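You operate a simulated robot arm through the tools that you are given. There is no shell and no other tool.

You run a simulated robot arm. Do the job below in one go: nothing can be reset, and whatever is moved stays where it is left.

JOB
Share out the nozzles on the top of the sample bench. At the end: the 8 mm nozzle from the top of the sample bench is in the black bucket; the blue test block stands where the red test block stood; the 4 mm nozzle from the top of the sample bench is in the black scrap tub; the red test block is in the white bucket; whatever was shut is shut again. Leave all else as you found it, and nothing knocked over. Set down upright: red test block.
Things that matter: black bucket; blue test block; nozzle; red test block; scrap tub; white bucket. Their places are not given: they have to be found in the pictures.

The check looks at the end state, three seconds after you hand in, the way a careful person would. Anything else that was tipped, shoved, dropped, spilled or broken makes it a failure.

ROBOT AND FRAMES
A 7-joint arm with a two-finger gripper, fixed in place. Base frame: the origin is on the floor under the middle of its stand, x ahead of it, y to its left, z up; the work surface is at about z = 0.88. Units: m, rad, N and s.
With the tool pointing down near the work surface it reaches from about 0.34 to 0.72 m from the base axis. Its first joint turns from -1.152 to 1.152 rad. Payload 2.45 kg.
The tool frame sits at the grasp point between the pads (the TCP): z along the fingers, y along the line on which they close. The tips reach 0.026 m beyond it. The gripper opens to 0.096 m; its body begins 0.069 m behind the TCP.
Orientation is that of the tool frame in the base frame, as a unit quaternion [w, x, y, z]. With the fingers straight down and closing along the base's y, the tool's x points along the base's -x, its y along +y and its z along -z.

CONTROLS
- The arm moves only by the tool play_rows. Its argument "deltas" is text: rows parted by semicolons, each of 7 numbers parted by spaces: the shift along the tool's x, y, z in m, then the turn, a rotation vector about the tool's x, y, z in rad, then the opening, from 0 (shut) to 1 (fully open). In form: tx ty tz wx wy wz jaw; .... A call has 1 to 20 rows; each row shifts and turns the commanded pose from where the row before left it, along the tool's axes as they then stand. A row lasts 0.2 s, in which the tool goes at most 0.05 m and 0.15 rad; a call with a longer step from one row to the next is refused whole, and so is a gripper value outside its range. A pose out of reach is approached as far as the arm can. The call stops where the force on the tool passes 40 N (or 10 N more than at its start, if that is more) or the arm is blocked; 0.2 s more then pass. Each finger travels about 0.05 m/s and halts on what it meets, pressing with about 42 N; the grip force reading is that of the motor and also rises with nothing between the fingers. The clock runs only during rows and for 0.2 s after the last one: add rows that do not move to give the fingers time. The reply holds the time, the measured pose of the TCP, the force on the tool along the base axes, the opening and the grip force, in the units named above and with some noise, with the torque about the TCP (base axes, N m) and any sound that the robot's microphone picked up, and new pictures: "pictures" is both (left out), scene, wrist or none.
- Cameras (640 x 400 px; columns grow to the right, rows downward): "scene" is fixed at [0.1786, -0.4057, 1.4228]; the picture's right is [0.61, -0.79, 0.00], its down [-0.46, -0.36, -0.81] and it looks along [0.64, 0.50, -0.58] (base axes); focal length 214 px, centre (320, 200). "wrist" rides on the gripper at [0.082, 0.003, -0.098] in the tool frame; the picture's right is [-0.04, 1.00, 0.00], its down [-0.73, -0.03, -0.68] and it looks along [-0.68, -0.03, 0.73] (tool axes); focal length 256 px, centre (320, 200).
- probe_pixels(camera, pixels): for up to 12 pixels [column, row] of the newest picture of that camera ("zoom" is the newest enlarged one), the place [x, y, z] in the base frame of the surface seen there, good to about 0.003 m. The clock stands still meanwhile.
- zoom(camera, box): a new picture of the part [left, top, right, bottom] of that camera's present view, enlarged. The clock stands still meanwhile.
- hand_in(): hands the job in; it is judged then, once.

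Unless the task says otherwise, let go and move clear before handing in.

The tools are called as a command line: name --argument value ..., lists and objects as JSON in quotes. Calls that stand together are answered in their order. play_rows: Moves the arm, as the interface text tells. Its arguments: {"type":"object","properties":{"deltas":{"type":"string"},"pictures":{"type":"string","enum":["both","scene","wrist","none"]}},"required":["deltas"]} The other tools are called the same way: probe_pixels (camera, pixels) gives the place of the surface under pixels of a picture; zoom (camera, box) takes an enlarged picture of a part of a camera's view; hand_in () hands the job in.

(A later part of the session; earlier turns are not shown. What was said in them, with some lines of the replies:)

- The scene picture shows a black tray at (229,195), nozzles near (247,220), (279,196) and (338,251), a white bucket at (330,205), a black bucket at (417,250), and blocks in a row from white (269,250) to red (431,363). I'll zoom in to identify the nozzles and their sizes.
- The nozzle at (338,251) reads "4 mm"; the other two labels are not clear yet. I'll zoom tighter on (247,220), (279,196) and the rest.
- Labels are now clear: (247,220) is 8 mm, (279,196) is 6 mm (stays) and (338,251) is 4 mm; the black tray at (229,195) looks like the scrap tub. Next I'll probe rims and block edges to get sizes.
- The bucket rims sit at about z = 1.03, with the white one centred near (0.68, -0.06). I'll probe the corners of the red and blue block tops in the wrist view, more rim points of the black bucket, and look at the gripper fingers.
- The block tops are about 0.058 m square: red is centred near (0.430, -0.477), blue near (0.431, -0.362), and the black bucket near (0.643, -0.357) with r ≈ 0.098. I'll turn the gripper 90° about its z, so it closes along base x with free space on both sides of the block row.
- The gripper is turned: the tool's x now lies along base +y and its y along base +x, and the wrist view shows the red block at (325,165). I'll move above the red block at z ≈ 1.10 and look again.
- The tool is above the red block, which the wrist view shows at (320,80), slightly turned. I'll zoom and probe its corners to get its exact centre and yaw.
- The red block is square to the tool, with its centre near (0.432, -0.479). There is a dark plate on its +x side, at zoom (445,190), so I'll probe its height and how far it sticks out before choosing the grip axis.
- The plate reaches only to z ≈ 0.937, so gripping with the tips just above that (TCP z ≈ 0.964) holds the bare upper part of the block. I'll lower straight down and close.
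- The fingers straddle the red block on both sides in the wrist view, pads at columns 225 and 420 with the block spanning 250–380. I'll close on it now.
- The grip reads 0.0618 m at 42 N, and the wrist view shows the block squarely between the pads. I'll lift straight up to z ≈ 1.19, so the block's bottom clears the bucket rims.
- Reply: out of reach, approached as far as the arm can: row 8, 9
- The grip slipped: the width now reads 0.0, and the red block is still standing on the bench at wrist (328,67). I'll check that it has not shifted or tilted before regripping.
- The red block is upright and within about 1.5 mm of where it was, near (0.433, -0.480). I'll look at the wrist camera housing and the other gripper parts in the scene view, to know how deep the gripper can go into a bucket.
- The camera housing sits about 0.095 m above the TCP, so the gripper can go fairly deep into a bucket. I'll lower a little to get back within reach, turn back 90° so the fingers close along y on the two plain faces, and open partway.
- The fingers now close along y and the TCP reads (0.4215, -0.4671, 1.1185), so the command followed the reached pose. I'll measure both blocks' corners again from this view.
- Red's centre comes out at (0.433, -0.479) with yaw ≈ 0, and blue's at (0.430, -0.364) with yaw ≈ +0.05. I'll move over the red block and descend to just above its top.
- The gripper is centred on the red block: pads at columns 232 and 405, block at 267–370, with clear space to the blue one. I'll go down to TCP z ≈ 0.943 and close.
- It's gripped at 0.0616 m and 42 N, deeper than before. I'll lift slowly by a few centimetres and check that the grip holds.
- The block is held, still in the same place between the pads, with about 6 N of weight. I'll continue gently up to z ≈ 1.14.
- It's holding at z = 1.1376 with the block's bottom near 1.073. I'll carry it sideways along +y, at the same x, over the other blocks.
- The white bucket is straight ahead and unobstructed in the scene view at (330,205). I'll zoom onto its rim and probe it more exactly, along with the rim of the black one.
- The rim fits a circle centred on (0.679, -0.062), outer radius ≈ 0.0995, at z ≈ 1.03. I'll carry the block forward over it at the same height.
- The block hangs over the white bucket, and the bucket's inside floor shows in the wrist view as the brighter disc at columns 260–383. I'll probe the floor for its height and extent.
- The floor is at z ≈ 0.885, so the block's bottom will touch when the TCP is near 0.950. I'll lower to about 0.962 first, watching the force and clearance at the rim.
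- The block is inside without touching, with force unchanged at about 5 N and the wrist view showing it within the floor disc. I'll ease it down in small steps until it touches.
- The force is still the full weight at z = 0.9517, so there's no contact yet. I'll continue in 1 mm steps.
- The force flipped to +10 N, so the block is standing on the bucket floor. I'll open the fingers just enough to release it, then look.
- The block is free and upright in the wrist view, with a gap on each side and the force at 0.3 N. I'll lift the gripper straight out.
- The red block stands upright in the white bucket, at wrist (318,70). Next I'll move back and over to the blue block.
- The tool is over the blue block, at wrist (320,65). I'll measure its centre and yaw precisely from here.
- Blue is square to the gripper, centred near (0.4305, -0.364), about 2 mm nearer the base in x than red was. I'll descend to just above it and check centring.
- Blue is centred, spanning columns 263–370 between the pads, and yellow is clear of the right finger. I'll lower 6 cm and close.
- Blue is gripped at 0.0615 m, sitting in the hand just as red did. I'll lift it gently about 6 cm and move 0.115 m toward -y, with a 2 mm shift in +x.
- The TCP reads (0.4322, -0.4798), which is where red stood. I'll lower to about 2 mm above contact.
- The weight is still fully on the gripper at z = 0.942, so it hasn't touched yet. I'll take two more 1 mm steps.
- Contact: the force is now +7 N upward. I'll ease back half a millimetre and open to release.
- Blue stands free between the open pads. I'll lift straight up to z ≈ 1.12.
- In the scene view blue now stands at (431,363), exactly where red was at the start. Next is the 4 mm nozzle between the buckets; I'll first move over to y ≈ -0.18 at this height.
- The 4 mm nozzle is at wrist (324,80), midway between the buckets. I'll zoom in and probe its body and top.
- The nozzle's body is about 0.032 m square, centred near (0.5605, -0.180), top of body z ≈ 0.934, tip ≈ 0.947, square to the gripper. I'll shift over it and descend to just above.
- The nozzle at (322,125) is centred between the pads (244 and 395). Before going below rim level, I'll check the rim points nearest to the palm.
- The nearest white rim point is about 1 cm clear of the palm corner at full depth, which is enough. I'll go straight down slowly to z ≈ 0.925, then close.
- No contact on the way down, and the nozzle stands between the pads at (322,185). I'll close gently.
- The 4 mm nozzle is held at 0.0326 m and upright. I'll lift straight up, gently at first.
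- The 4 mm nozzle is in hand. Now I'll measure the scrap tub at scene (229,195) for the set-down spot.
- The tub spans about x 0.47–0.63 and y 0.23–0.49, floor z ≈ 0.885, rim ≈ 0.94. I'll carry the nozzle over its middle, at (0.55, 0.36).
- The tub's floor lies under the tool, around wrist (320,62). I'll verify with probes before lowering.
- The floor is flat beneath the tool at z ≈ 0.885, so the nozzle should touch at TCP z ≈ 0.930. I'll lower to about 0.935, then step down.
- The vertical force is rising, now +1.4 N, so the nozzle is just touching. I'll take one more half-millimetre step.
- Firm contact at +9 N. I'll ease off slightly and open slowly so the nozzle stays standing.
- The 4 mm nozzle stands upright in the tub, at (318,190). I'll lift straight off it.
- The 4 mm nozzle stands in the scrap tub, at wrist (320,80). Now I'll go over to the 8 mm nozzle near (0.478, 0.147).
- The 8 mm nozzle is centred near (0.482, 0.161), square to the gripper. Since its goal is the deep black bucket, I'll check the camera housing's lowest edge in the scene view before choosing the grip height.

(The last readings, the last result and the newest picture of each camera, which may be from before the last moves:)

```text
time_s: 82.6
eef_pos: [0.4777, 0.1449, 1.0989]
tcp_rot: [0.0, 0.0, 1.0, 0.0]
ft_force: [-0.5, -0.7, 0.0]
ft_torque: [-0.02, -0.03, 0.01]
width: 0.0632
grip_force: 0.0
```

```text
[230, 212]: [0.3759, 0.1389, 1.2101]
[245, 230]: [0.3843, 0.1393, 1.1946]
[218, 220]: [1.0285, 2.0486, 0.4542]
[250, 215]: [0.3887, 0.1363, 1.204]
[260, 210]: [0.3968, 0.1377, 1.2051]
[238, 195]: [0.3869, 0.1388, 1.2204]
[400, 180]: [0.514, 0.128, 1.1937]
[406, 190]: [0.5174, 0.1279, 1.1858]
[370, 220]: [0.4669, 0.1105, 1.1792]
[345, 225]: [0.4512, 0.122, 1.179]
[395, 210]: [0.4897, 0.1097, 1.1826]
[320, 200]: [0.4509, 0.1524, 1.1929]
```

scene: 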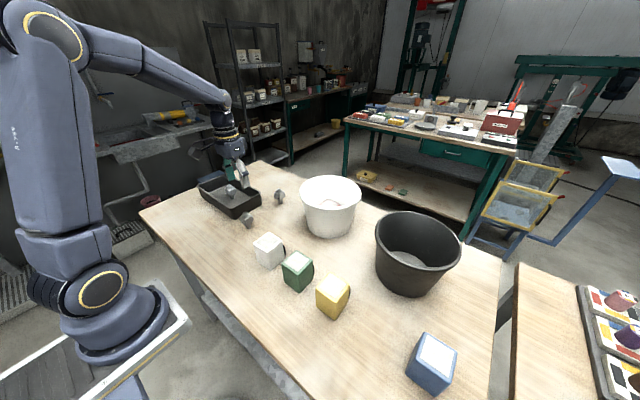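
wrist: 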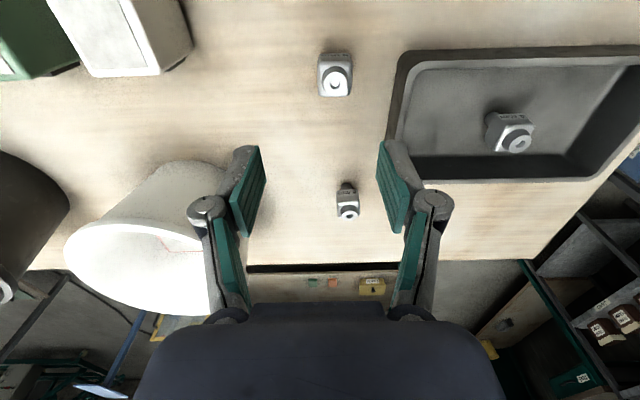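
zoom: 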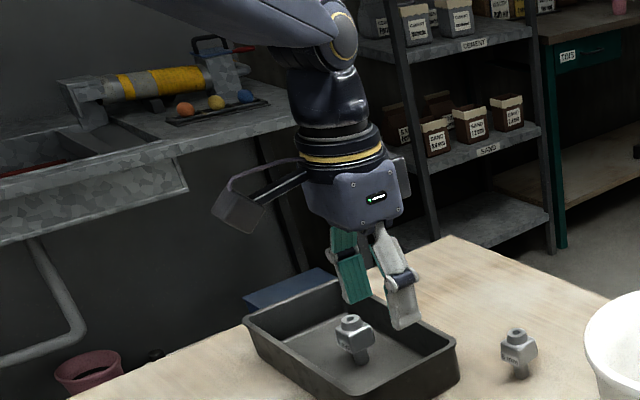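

The camera's lowest corner is at tool x ≈ 0.093 and 0.094 above the TCP, and the palm reaches about ±0.042. I'll get the black bucket's rim exactly so the rim can pass between them.

zoom --camera "scene" --box '[365, 200, 470, 280]'

```text
5.00 times, centred on (418, 240) of scene
```

zoom: 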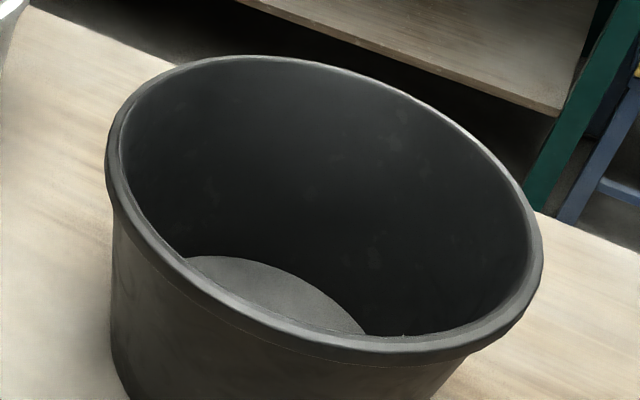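

probe_pixels --camera "zoom" --pixels '[[113, 155], [130, 210], [190, 275], [260, 317], [340, 340], [420, 345], [490, 322], [533, 270], [530, 220], [480, 145], [380, 88], [240, 60]]'

probe_pixels --camera "zoom" --pixels '[[200, 260], [250, 262], [300, 285], [350, 325], [270, 300], [160, 75]]'

```text
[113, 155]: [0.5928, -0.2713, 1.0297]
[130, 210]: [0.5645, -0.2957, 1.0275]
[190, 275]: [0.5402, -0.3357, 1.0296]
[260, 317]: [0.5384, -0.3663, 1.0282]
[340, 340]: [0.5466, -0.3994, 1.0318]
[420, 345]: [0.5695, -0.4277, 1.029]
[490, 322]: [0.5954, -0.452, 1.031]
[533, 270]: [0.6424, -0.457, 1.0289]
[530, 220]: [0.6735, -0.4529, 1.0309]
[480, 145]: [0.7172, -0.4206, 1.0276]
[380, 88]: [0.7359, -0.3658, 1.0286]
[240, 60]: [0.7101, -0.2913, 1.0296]
```

```text
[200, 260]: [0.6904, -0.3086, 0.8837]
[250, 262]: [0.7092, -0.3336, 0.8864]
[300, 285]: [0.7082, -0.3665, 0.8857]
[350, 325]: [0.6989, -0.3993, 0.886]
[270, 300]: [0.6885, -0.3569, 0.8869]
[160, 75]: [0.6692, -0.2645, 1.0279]
```

The black bucket fits centre (0.638, -0.359), rim radius ≈ 0.0985; setting down at TCP (0.612, -0.357) leaves over 1 cm on each side. Now I'll move over the 8 mm nozzle and descend to just above it, fingers a bit narrower to stay clear of the tub.

play_rows --deltas "-0.002 0.007 0.01 0 0 0 0.56; -0.0025 0.0075 0.02 0 0 0 0.56; 0 0 0.025 0 0 0 0.56; 0 0 0.025 0 0 0 0.56; 0 0 0.02 0 0 0 0.56; 0 0 0.008 0 0 0 0.56; 0 0 0 0 0 0 0.56; 0 0 0 0 0 0 0.56" --pictures "both"

```text
time_s: 84.4
eef_pos: [0.4821, 0.1614, 0.9914]
tcp_rot: [0.0, 0.0, 1.0, -0.001]
ft_force: [0.4, 0.8, -0.8]
ft_torque: [-0.03, -0.01, 0.02]
width: 0.0536
grip_force: 0.1
```

scene: 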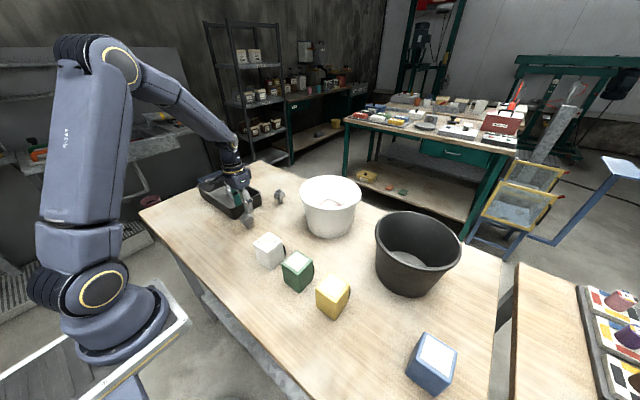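
wrist: 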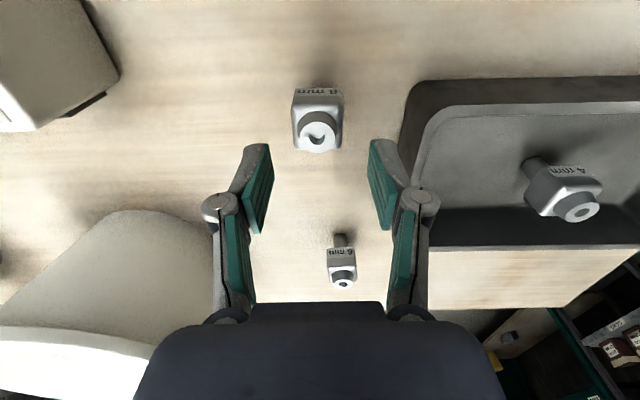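

The nozzle sits at column 318 between pads at 258 and 383, with the right finger clear of the tub. I'll go down to z ≈ 0.929 with a 1.5 mm correction.

play_rows --deltas "0 -0.0015 0.01 0 0 0 0.56; 0 0 0.012 0 0 0 0.56; 0 0 0.012 0 0 0 0.56; 0 0 0.012 0 0 0 0.56; 0 0 0.009 0 0 0 0.56; 0 0 0.005 0 0 0 0.56; 0 0 0.002 0 0 0 0.56; 0 0 0 0 0 0 0.56" --pictures "both"

```text
time_s: 86.2
eef_pos: [0.4801, 0.1602, 0.9287]
tcp_rot: [0.0, 0.0, 1.0, 0.001]
ft_force: [-0.3, 0.9, -0.4]
ft_torque: [0.0, -0.03, -0.01]
width: 0.0538
grip_force: 0.0
```

scene: 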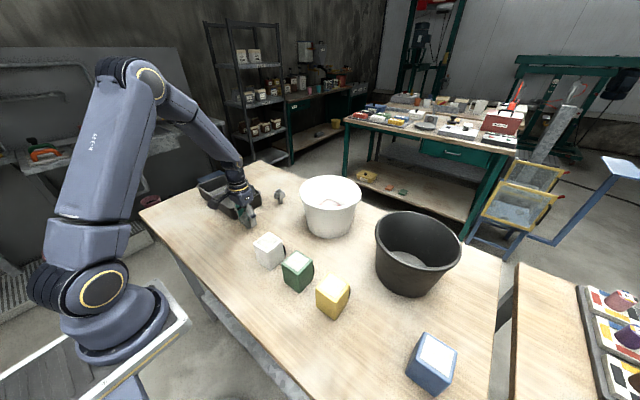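
wrist: 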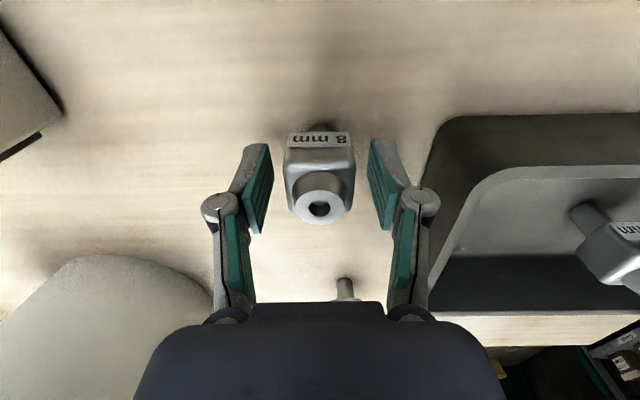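

The "8 mm" label is clear and the nozzle stands between the pads at (320,180). I'll close gently.

play_rows --deltas "0 0 0 0 0 0 0.5; 0 0 0 0 0 0 0.44; 0 0 0 0 0 0 0.4; 0 0 0 0 0 0 0.36; 0 0 0 0 0 0 0.33; 0 0 0 0 0 0 0.28; 0 0 0 0 0 0 0.2; 0 0 0 0 0 0 0.1; 0 0 0 0 0 0 0; 0 0 0 0 0 0 0" --pictures "wrist"

```text
time_s: 88.4
eef_pos: [0.4806, 0.1602, 0.9298]
tcp_rot: [-0.001, 0.0, 1.0, 0.0]
ft_force: [-0.7, -0.2, 3.3]
ft_torque: [-0.01, 0.01, -0.01]
width: 0.0331
grip_force: 41.8
```

wrist: 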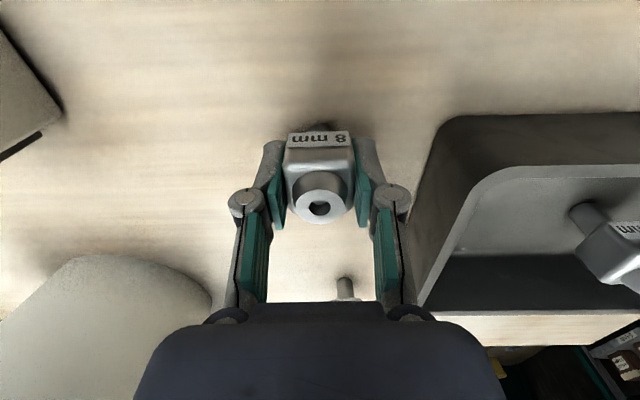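

It's gripped at 0.0331 m, upright. I'll lift straight up, slowly at first, to z ≈ 1.12.

play_rows --deltas "0 0 -0.003 0 0 0 0; 0 0 -0.005 0 0 0 0; 0 0 -0.008 0 0 0 0; 0 0 -0.012 0 0 0 0; 0 0 -0.015 0 0 0 0; 0 0 -0.018 0 0 0 0; 0 0 -0.02 0 0 0 0; 0 0 -0.02 0 0 0 0; 0 0 -0.02 0 0 0 0; 0 0 -0.02 0 0 0 0; 0 0 -0.02 0 0 0 0; 0 0 -0.015 0 0 0 0; 0 0 -0.01 0 0 0 0; 0 0 -0.004 0 0 0 0; 0 0 0 0 0 0 0" --pictures "both"

```text
time_s: 91.6
eef_pos: [0.4819, 0.1602, 1.1181]
tcp_rot: [-0.001, 0.0, 1.0, 0.0]
ft_force: [0.2, -0.2, 0.0]
ft_torque: [0.0, -0.01, 0.0]
width: 0.0332
grip_force: 42.2
```

scene: 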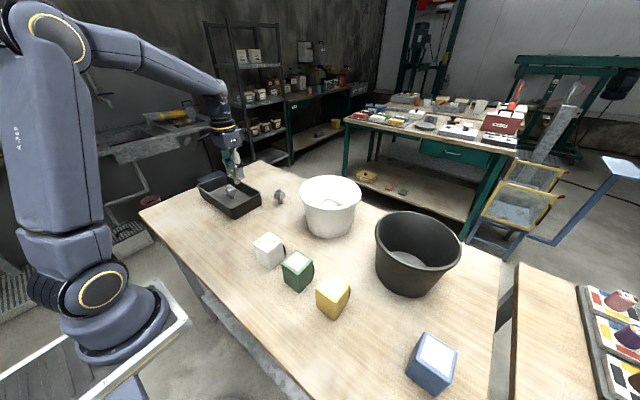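
wrist: 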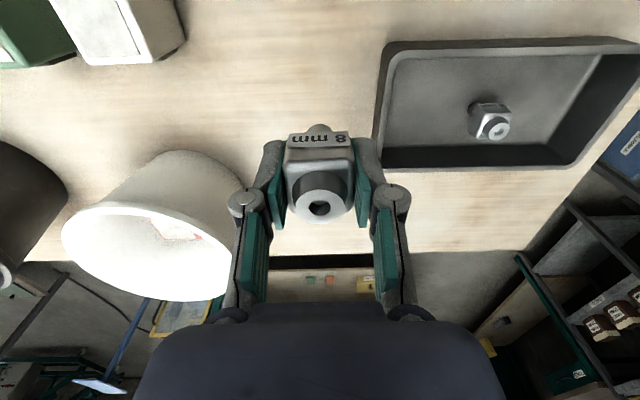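

The 8 mm nozzle is held. I'll carry it along y at x ≈ 0.48, over the block row, to be level with the black bucket.

play_rows --deltas "0 -0.015 0 0 0 0 0; 0 -0.03 0 0 0 0 0; 0 -0.04 0 0 0 0 0; 0 -0.04 0 0 0 0 0; 0 -0.04 0 0 0 0 0; 0 -0.04 0 0 0 0 0; 0 -0.04 0 0 0 0 0; 0 -0.04 0 0 0 0 0; 0 -0.04 0 0 0 0 0; 0 -0.04 0 0 0 0 0; 0 -0.04 0 0 0 0 0; 0 -0.04 0 0 0 0 0; 0 -0.04 0 0 0 0 0; 0 -0.022 0 0 0 0 0; 0 -0.01 0 0 0 0 0; 0 0 0 0 0 0 0; 0 0 0 0 0 0 0" --pictures "both"

```text
time_s: 95.2
eef_pos: [0.4819, -0.3546, 1.118]
tcp_rot: [0.0, -0.001, 1.0, 0.0]
ft_force: [-0.1, -0.5, -1.4]
ft_torque: [0.05, -0.01, 0.0]
width: 0.033
grip_force: 42.3
```

scene: 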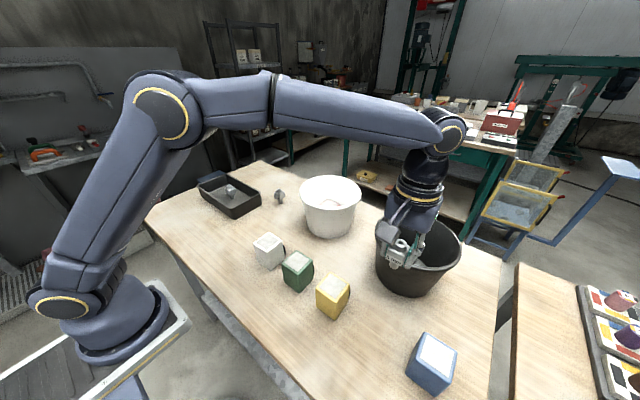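
wrist: 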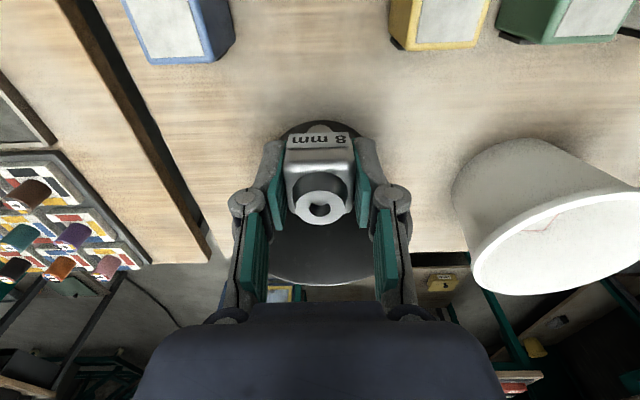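

The tool is level with the black bucket, which lies straight ahead. I'll move forward 0.13 m over its opening, lowering about 1.3 cm to stay within reach.

play_rows --deltas "-0.01 -0.0005 0 0 0 0 0; -0.02 -0.0005 0 0 0 0 0; -0.025 0 0.003 0 0 0 0; -0.025 0 0.003 0 0 0 0; -0.025 0 0.003 0 0 0 0; -0.015 0 0.002 0 0 0 0; -0.007 0 0.002 0 0 0 0; -0.003 0 0 0 0 0 0; 0 0 0 0 0 0 0; 0 0 0 0 0 0 0" --pictures "both"

```text
time_s: 97.4
eef_pos: [0.5955, -0.3432, 1.0997]
tcp_rot: [0.0, -0.001, 1.0, -0.001]
ft_force: [0.8, -0.1, -1.5]
ft_torque: [0.01, -0.03, -0.03]
width: 0.033
grip_force: 41.8
out of reach, approached as far as the arm can: row 5, 6, 7
```

scene: 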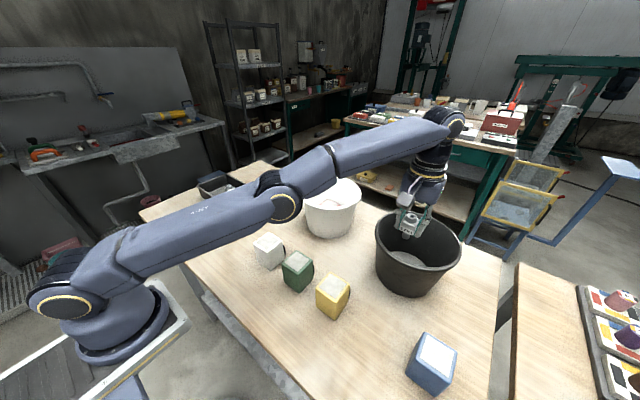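
wrist: 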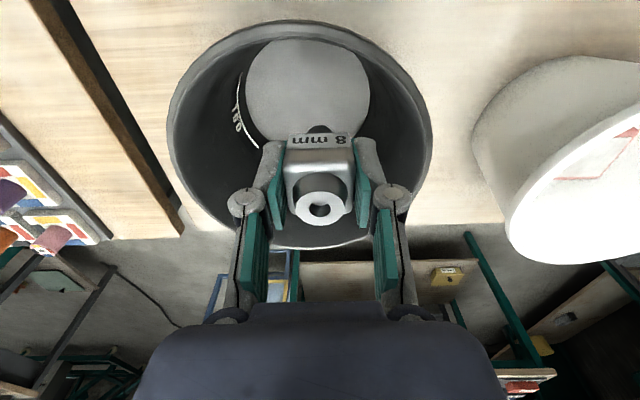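

The arm stopped at its reach limit, (0.5955, -0.3432, 1.100), already inside the bucket's opening; reach grows lower down. I'll lower partway, moving outward in small amounts toward (0.612, -0.357).

play_rows --deltas "0 0 0.01 0 0 0 0; 0 0 0.015 0 0 0 0; 0 0 0.015 0 0 0 0; -0.002 -0.002 0.015 0 0 0 0; -0.003 -0.002 0.015 0 0 0 0; -0.003 -0.002 0.015 0 0 0 0; -0.002 -0.002 0.01 0 0 0 0; 0 0 0.005 0 0 0 0; 0 0 0 0 0 0 0" --pictures "both"

```text
time_s: 99.4
eef_pos: [0.605, -0.3516, 0.9994]
tcp_rot: [0.0, 0.0, 1.0, 0.0]
ft_force: [0.6, -0.9, -1.3]
ft_torque: [-0.04, 0.0, -0.04]
width: 0.0329
grip_force: 42.4
```

scene: 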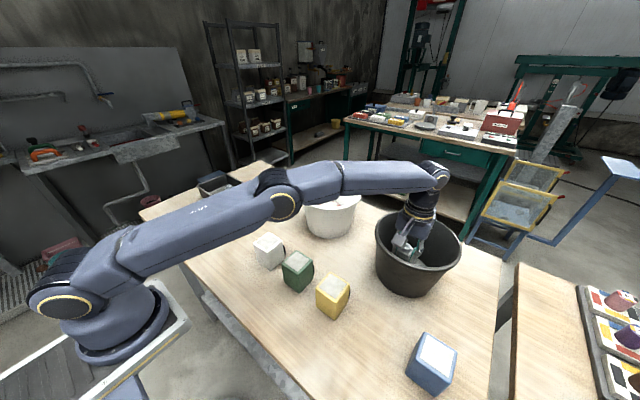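
wrist: 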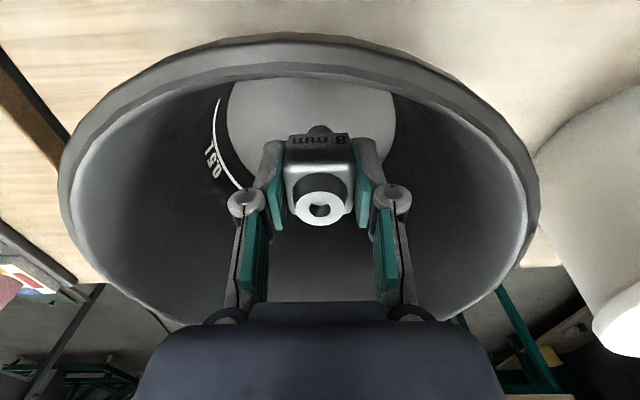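

There's no contact, and the reach is fine at (0.605, -0.3516, 0.999). I'll lower further to z ≈ 0.965, moving to (0.612, -0.357), then look again before the palm enters the rim.

play_rows --deltas "-0.003 -0.002 0.006 0 0 0 0; -0.003 -0.002 0.008 0 0 0 0; -0.001 -0.0015 0.01 0 0 0 0; 0 0 0.007 0 0 0 0; 0 0 0.003 0 0 0 0; 0 0 0 0 0 0 0" --pictures "both"

zoom --camera "scene" --box '[360, 150, 480, 300]'

```text
time_s: 100.8
eef_pos: [0.6117, -0.3571, 0.9642]
tcp_rot: [0.0, 0.0, 1.0, 0.001]
ft_force: [-1.5, -0.1, -0.3]
ft_torque: [0.0, 0.0, 0.0]
width: 0.0329
grip_force: 42.0
```

scene: 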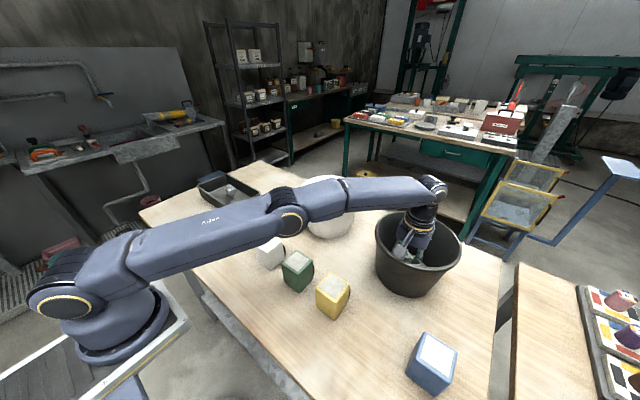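
wrist: 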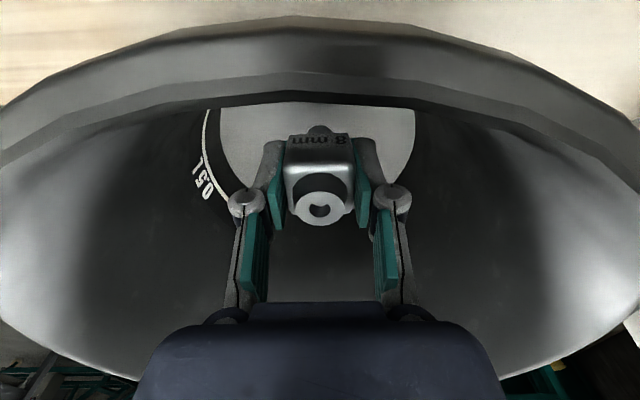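

```text
2.67 times, centred on (420, 225) of scene
```

zoom: 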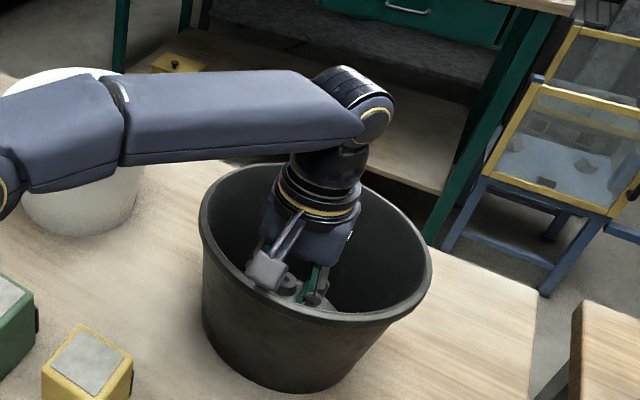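

The nozzle is well within the bucket. The forearm passes near the white bucket in the scene view, around (350,200), so I'll probe its height there before lowering more, as well as the camera housing and rim.

probe_pixels --camera "scene" --pixels '[[350, 208], [370, 207], [335, 215], [320, 220], [300, 230], [390, 205], [340, 190], [400, 248], [408, 252], [398, 255], [405, 262], [425, 262]]'

```text
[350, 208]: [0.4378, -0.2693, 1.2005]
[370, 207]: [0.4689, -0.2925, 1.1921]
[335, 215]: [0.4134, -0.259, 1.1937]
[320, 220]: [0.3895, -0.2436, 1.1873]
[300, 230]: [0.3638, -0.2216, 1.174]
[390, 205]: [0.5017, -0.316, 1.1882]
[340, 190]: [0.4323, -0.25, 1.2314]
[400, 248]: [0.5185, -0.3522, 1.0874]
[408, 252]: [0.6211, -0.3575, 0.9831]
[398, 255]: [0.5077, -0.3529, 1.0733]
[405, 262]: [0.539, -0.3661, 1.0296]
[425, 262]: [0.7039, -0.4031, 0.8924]
```

The forearm is at z ≈ 1.19, well above everything, and the camera will pass outside the rim at (0.539, -0.366). I'll lower slowly to just above the floor.

play_rows --deltas "0 0 0.006 0 0 0 0; 0 0 0.006 0 0 0 0; 0 0 0.006 0 0 0 0; 0 0 0.005 0 0 0 0; 0 0 0.003 0 0 0 0; 0 0 0 0 0 0 0" --pictures "both"

```text
time_s: 102.2
eef_pos: [0.6118, -0.3572, 0.9392]
tcp_rot: [0.001, 0.0, 1.0, 0.0]
ft_force: [-0.3, 0.2, -0.9]
ft_torque: [0.0, -0.01, -0.04]
width: 0.0331
grip_force: 42.4
```

scene: 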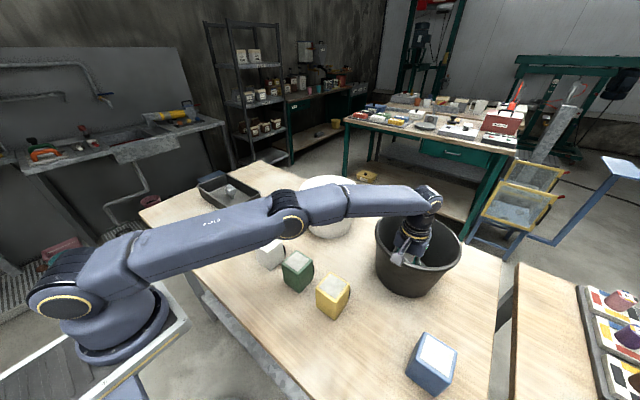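
wrist: 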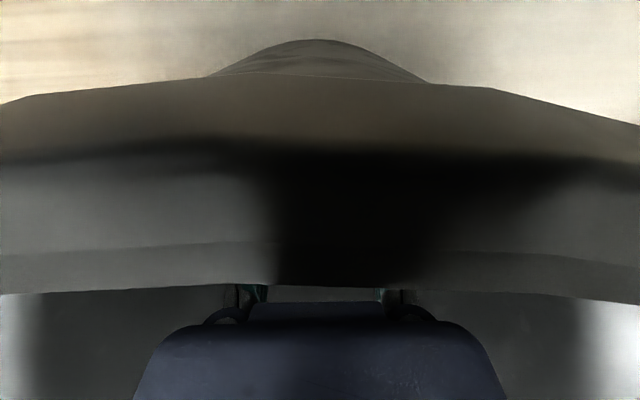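

There's no contact, force -0.9 N; the rim now fills the wrist view because the camera is just outside it. I'll take 1 mm steps down to find the floor.

play_rows --deltas "0 0 0.0015 0 0 0 0; 0 0 0.001 0 0 0 0; 0 0 0.001 0 0 0 0; 0 0 0 0 0 0 0" --pictures "none"

```text
time_s: 103.2
eef_pos: [0.612, -0.3569, 0.9356]
tcp_rot: [0.0, 0.0, 1.0, 0.0]
ft_force: [-0.8, 0.1, -1.3]
ft_torque: [0.0, 0.01, -0.01]
width: 0.0328
grip_force: 42.1
```

play_rows --deltas "0 0 0.001 0 0 0 0; 0 0 0.0005 0 0 0 0; 0 0 0 0 0 0 0" --pictures "none"

```text
time_s: 104.0
eef_pos: [0.6106, -0.3564, 0.934]
tcp_rot: [0.0, 0.0, 1.0, 0.0]
ft_force: [0.4, -0.1, -1.5]
ft_torque: [0.03, 0.0, -0.03]
width: 0.0327
grip_force: 41.8
```

The force is still just the nozzle's weight (-1.5 N) at z = 0.934, so no floor contact yet. I'll take another 1 mm.

play_rows --deltas "0 0 0.0007 0 0 0 0; 0 0 0.0005 0 0 0 0; 0 0 0 0 0 0 0" --pictures "none"

```text
time_s: 104.8
eef_pos: [0.6113, -0.3556, 0.9339]
tcp_rot: [0.001, 0.0, 1.0, -0.001]
ft_force: [0.1, 0.7, 5.8]
ft_torque: [0.02, 0.02, 0.01]
width: 0.0329
grip_force: 42.5
```

The force is +5.8 N upward, so the nozzle is on the bucket floor. I'll ease off half a millimetre and open slowly.

play_rows --deltas "0 0 -0.0005 0 0 0 0.345; 0 0 0 0 0 0 0.37; 0 0 0 0 0 0 0.4; 0 0 0 0 0 0 0.44; 0 0 0 0 0 0 0.48; 0 0 0 0 0 0 0.52; 0 0 0 0 0 0 0.56; 0 0 0 0 0 0 0.56" --pictures "none"

```text
time_s: 106.6
eef_pos: [0.6114, -0.3565, 0.9344]
tcp_rot: [-0.001, 0.001, 1.0, 0.0]
ft_force: [0.6, 0.0, 0.1]
ft_torque: [0.0, -0.02, 0.0]
width: 0.054
grip_force: 0.2
```

It's released: width 0.054, force ≈ 0. I'll lift straight up to z ≈ 1.0, then rise while drawing back slightly along the path I came in by.

play_rows --deltas "0 0 -0.004 0 0 0 0.56; 0 0 -0.008 0 0 0 0.56; 0 0 -0.012 0 0 0 0.56; 0 0 -0.015 0 0 0 0.56; 0 0 -0.015 0 0 0 0.56; 0 0 -0.01 0 0 0 0.56; 0 0 0 0 0 0 0.56" --pictures "both"

```text
time_s: 108.2
eef_pos: [0.6121, -0.3557, 0.9982]
tcp_rot: [0.0, -0.001, 1.0, 0.001]
ft_force: [0.3, 0.2, 0.2]
ft_torque: [0.01, 0.0, 0.0]
width: 0.0537
grip_force: 0.1
```

scene: 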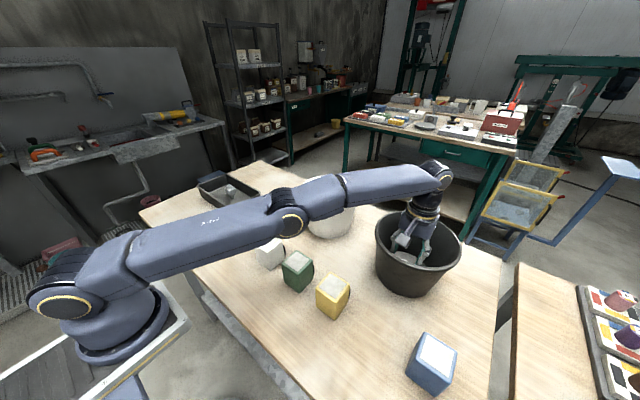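
wrist: 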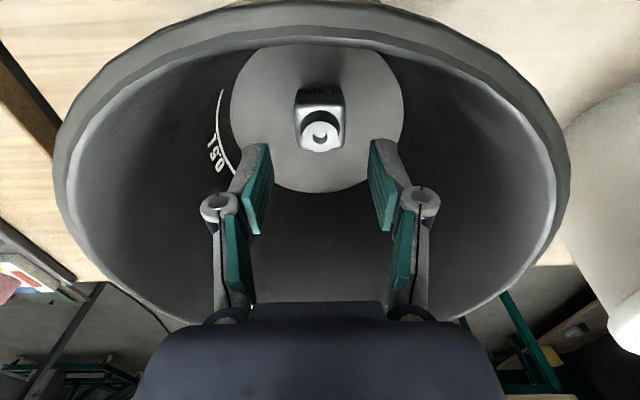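

The 8 mm nozzle stands upright on the black bucket's floor, at wrist (320,120). I'll rise out of the bucket, drawing back slightly.

play_rows --deltas "0.002 0.002 -0.012 0 0 0 0.56; 0.003 0.003 -0.015 0 0 0 0.56; 0.004 0.003 -0.015 0 0 0 0.56; 0.005 0.004 -0.015 0 0 0 0.56; 0.006 0.004 -0.015 0 0 0 0.56; 0.006 0.004 -0.015 0 0 0 0.56; 0.006 0.002 -0.012 0 0 0 0.56; 0 0 0 0 0 0 0.56" --pictures "both"

```text
time_s: 110.0
eef_pos: [0.5793, -0.3349, 1.0956]
tcp_rot: [0.0, 0.0, 1.0, -0.001]
ft_force: [-0.2, 0.1, 0.5]
ft_torque: [0.05, -0.02, 0.01]
width: 0.0537
grip_force: 0.1
```

scene: 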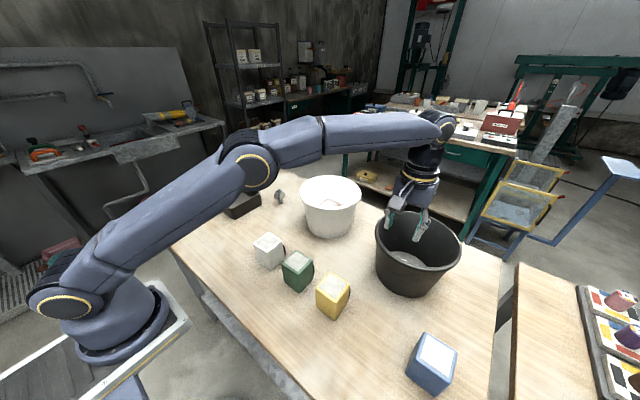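
wrist: 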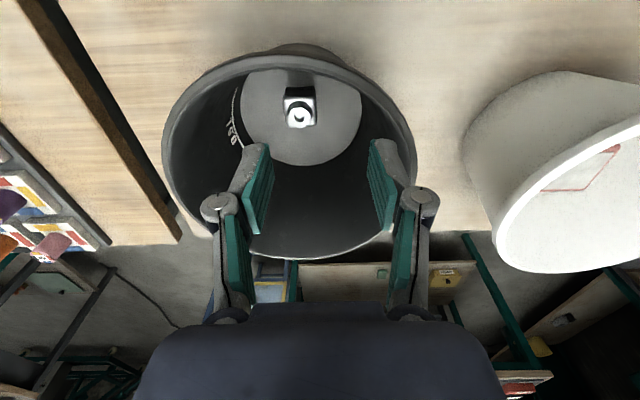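

The gripper is clear of the bucket and the nozzle stands inside. I'll withdraw to the starting pose above the bench for a final check.

play_rows --deltas "0.015 0.005 -0.012 0 0 0 0.56; 0.02 0.01 -0.02 0 0 0 0.6; 0.02 0.01 -0.025 0 0 0 0.7; 0.025 0.012 -0.025 0 0 0 0.8; 0.025 0.012 -0.025 0 0 0 0.9; 0.02 0.012 -0.025 0 0 0 1; 0.017 0.01 -0.025 0 0 0 1; 0.01 0.007 -0.017 0 0 0 1; 0 0 0 0 0 0 1; 0 0 0 0 0 0 1" --pictures "both"

```text
time_s: 112.2
eef_pos: [0.4271, -0.2567, 1.2718]
tcp_rot: [-0.001, 0.0, 1.0, 0.0]
ft_force: [-0.1, -0.5, -0.4]
ft_torque: [0.0, -0.02, 0.01]
width: 0.0959
grip_force: 0.0
```

scene: 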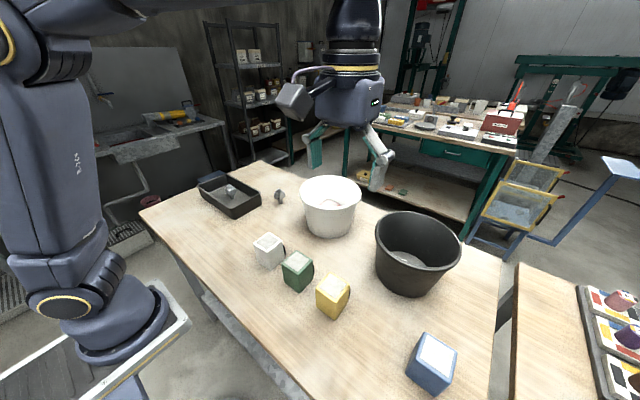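
wrist: 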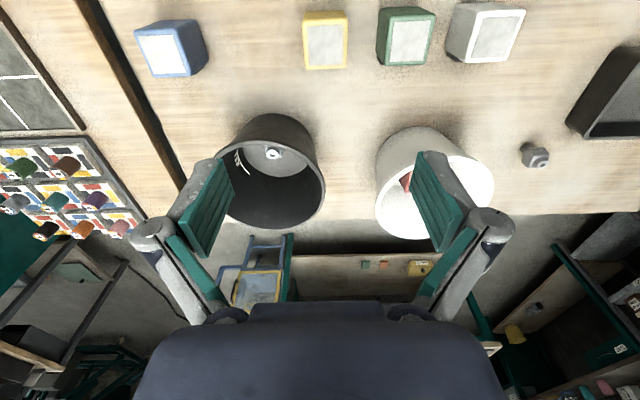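

From the starting pose, blue now shows at wrist (168,48), where red was at the start. The 8 mm nozzle is in the black bucket at (273,153), red is in the white bucket, and the 4 mm nozzle is in the tub. I'll do a last check with zooms and probes.

probe_pixels --camera "wrist" --pixels '[[140, 36], [173, 36], [154, 73], [185, 72], [168, 52], [325, 45], [408, 42], [490, 38], [541, 160]]'

zoom --camera "scene" --box '[190, 160, 480, 400]'

zoom --camera "wrist" --box '[210, 100, 510, 250]'

zoom --camera "scene" --box '[190, 165, 300, 235]'

```text
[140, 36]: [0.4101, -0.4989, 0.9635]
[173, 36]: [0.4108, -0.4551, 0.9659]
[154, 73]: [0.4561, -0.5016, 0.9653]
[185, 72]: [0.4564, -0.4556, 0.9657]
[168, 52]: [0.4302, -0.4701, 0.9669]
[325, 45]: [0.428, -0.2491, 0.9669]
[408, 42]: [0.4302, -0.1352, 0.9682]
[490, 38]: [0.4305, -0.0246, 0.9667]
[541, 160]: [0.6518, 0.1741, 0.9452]
```

```text
1.67 times, centred on (335, 280) of scene
```

zoom: 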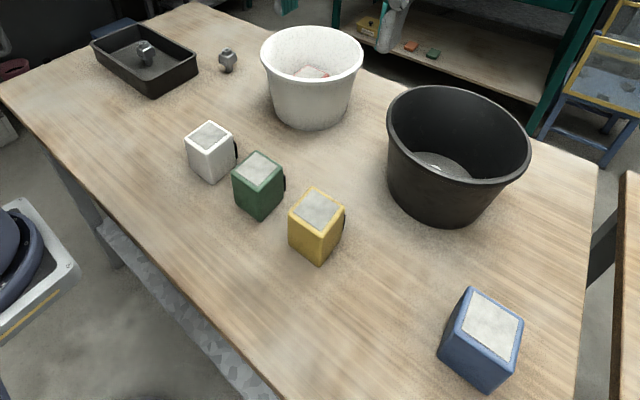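

```text
2.13 times, centred on (360, 175) of wrist
```

zoom: 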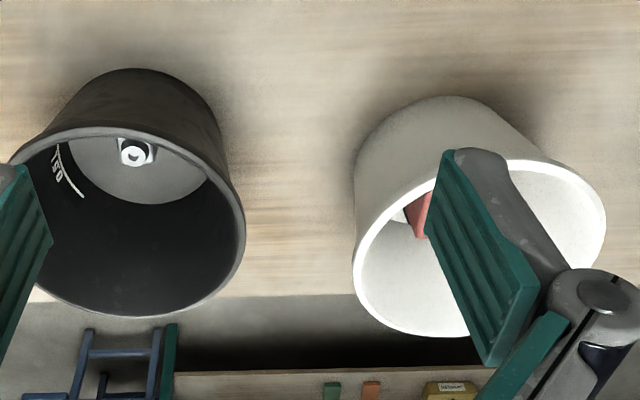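

```text
5.71 times, centred on (245, 200) of scene
```

zoom: 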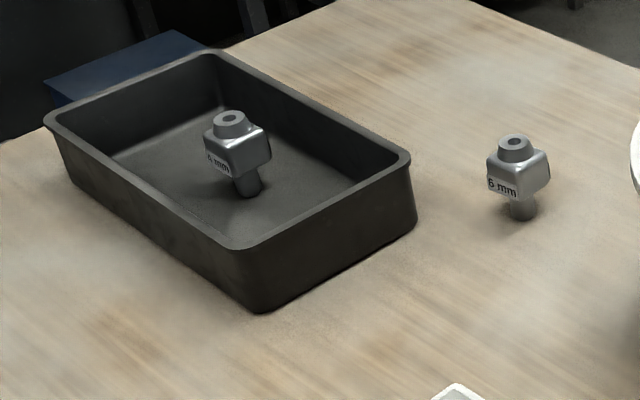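

Everything checks out: blue is within about 2 mm of red's old spot, red is in the white bucket, and the 8 mm nozzle stands in the black bucket. The 4 mm nozzle stands in the scrap tub, and the 6 mm nozzle and the other blocks are unmoved. No doors or lids were opened, and the arm is clear, so I'm handing in.

hand_in

```text
The job is handed in.
```

The job is finished and handed in; I haven't been told the result of the check. In the last pictures, everything you asked for was in place:

- **8 mm nozzle:** standing upright on the floor of the black bucket.
- **4 mm nozzle:** standing upright in the black scrap tub. I took this to be the black tray on the bench, which has no readable label.
- **Red test block:** set down upright in the white bucket. It was clearly upright in the view right after I let go; in the last pictures only part of it shows.
- **Blue test block:** standing where the red one stood, within about 2 mm by my measurements.
- **Everything else:** the 6 mm nozzle and the white, green and yellow blocks are where they were. I opened nothing, so nothing needed shutting, and nothing was knocked over.

My first grip on the red block slipped as I lifted. The block stayed upright on the bench and shifted by no more than about 1.5 mm. I gripped it again lower down and it held. The arm is back at its starting position, with the gripper open and empty.
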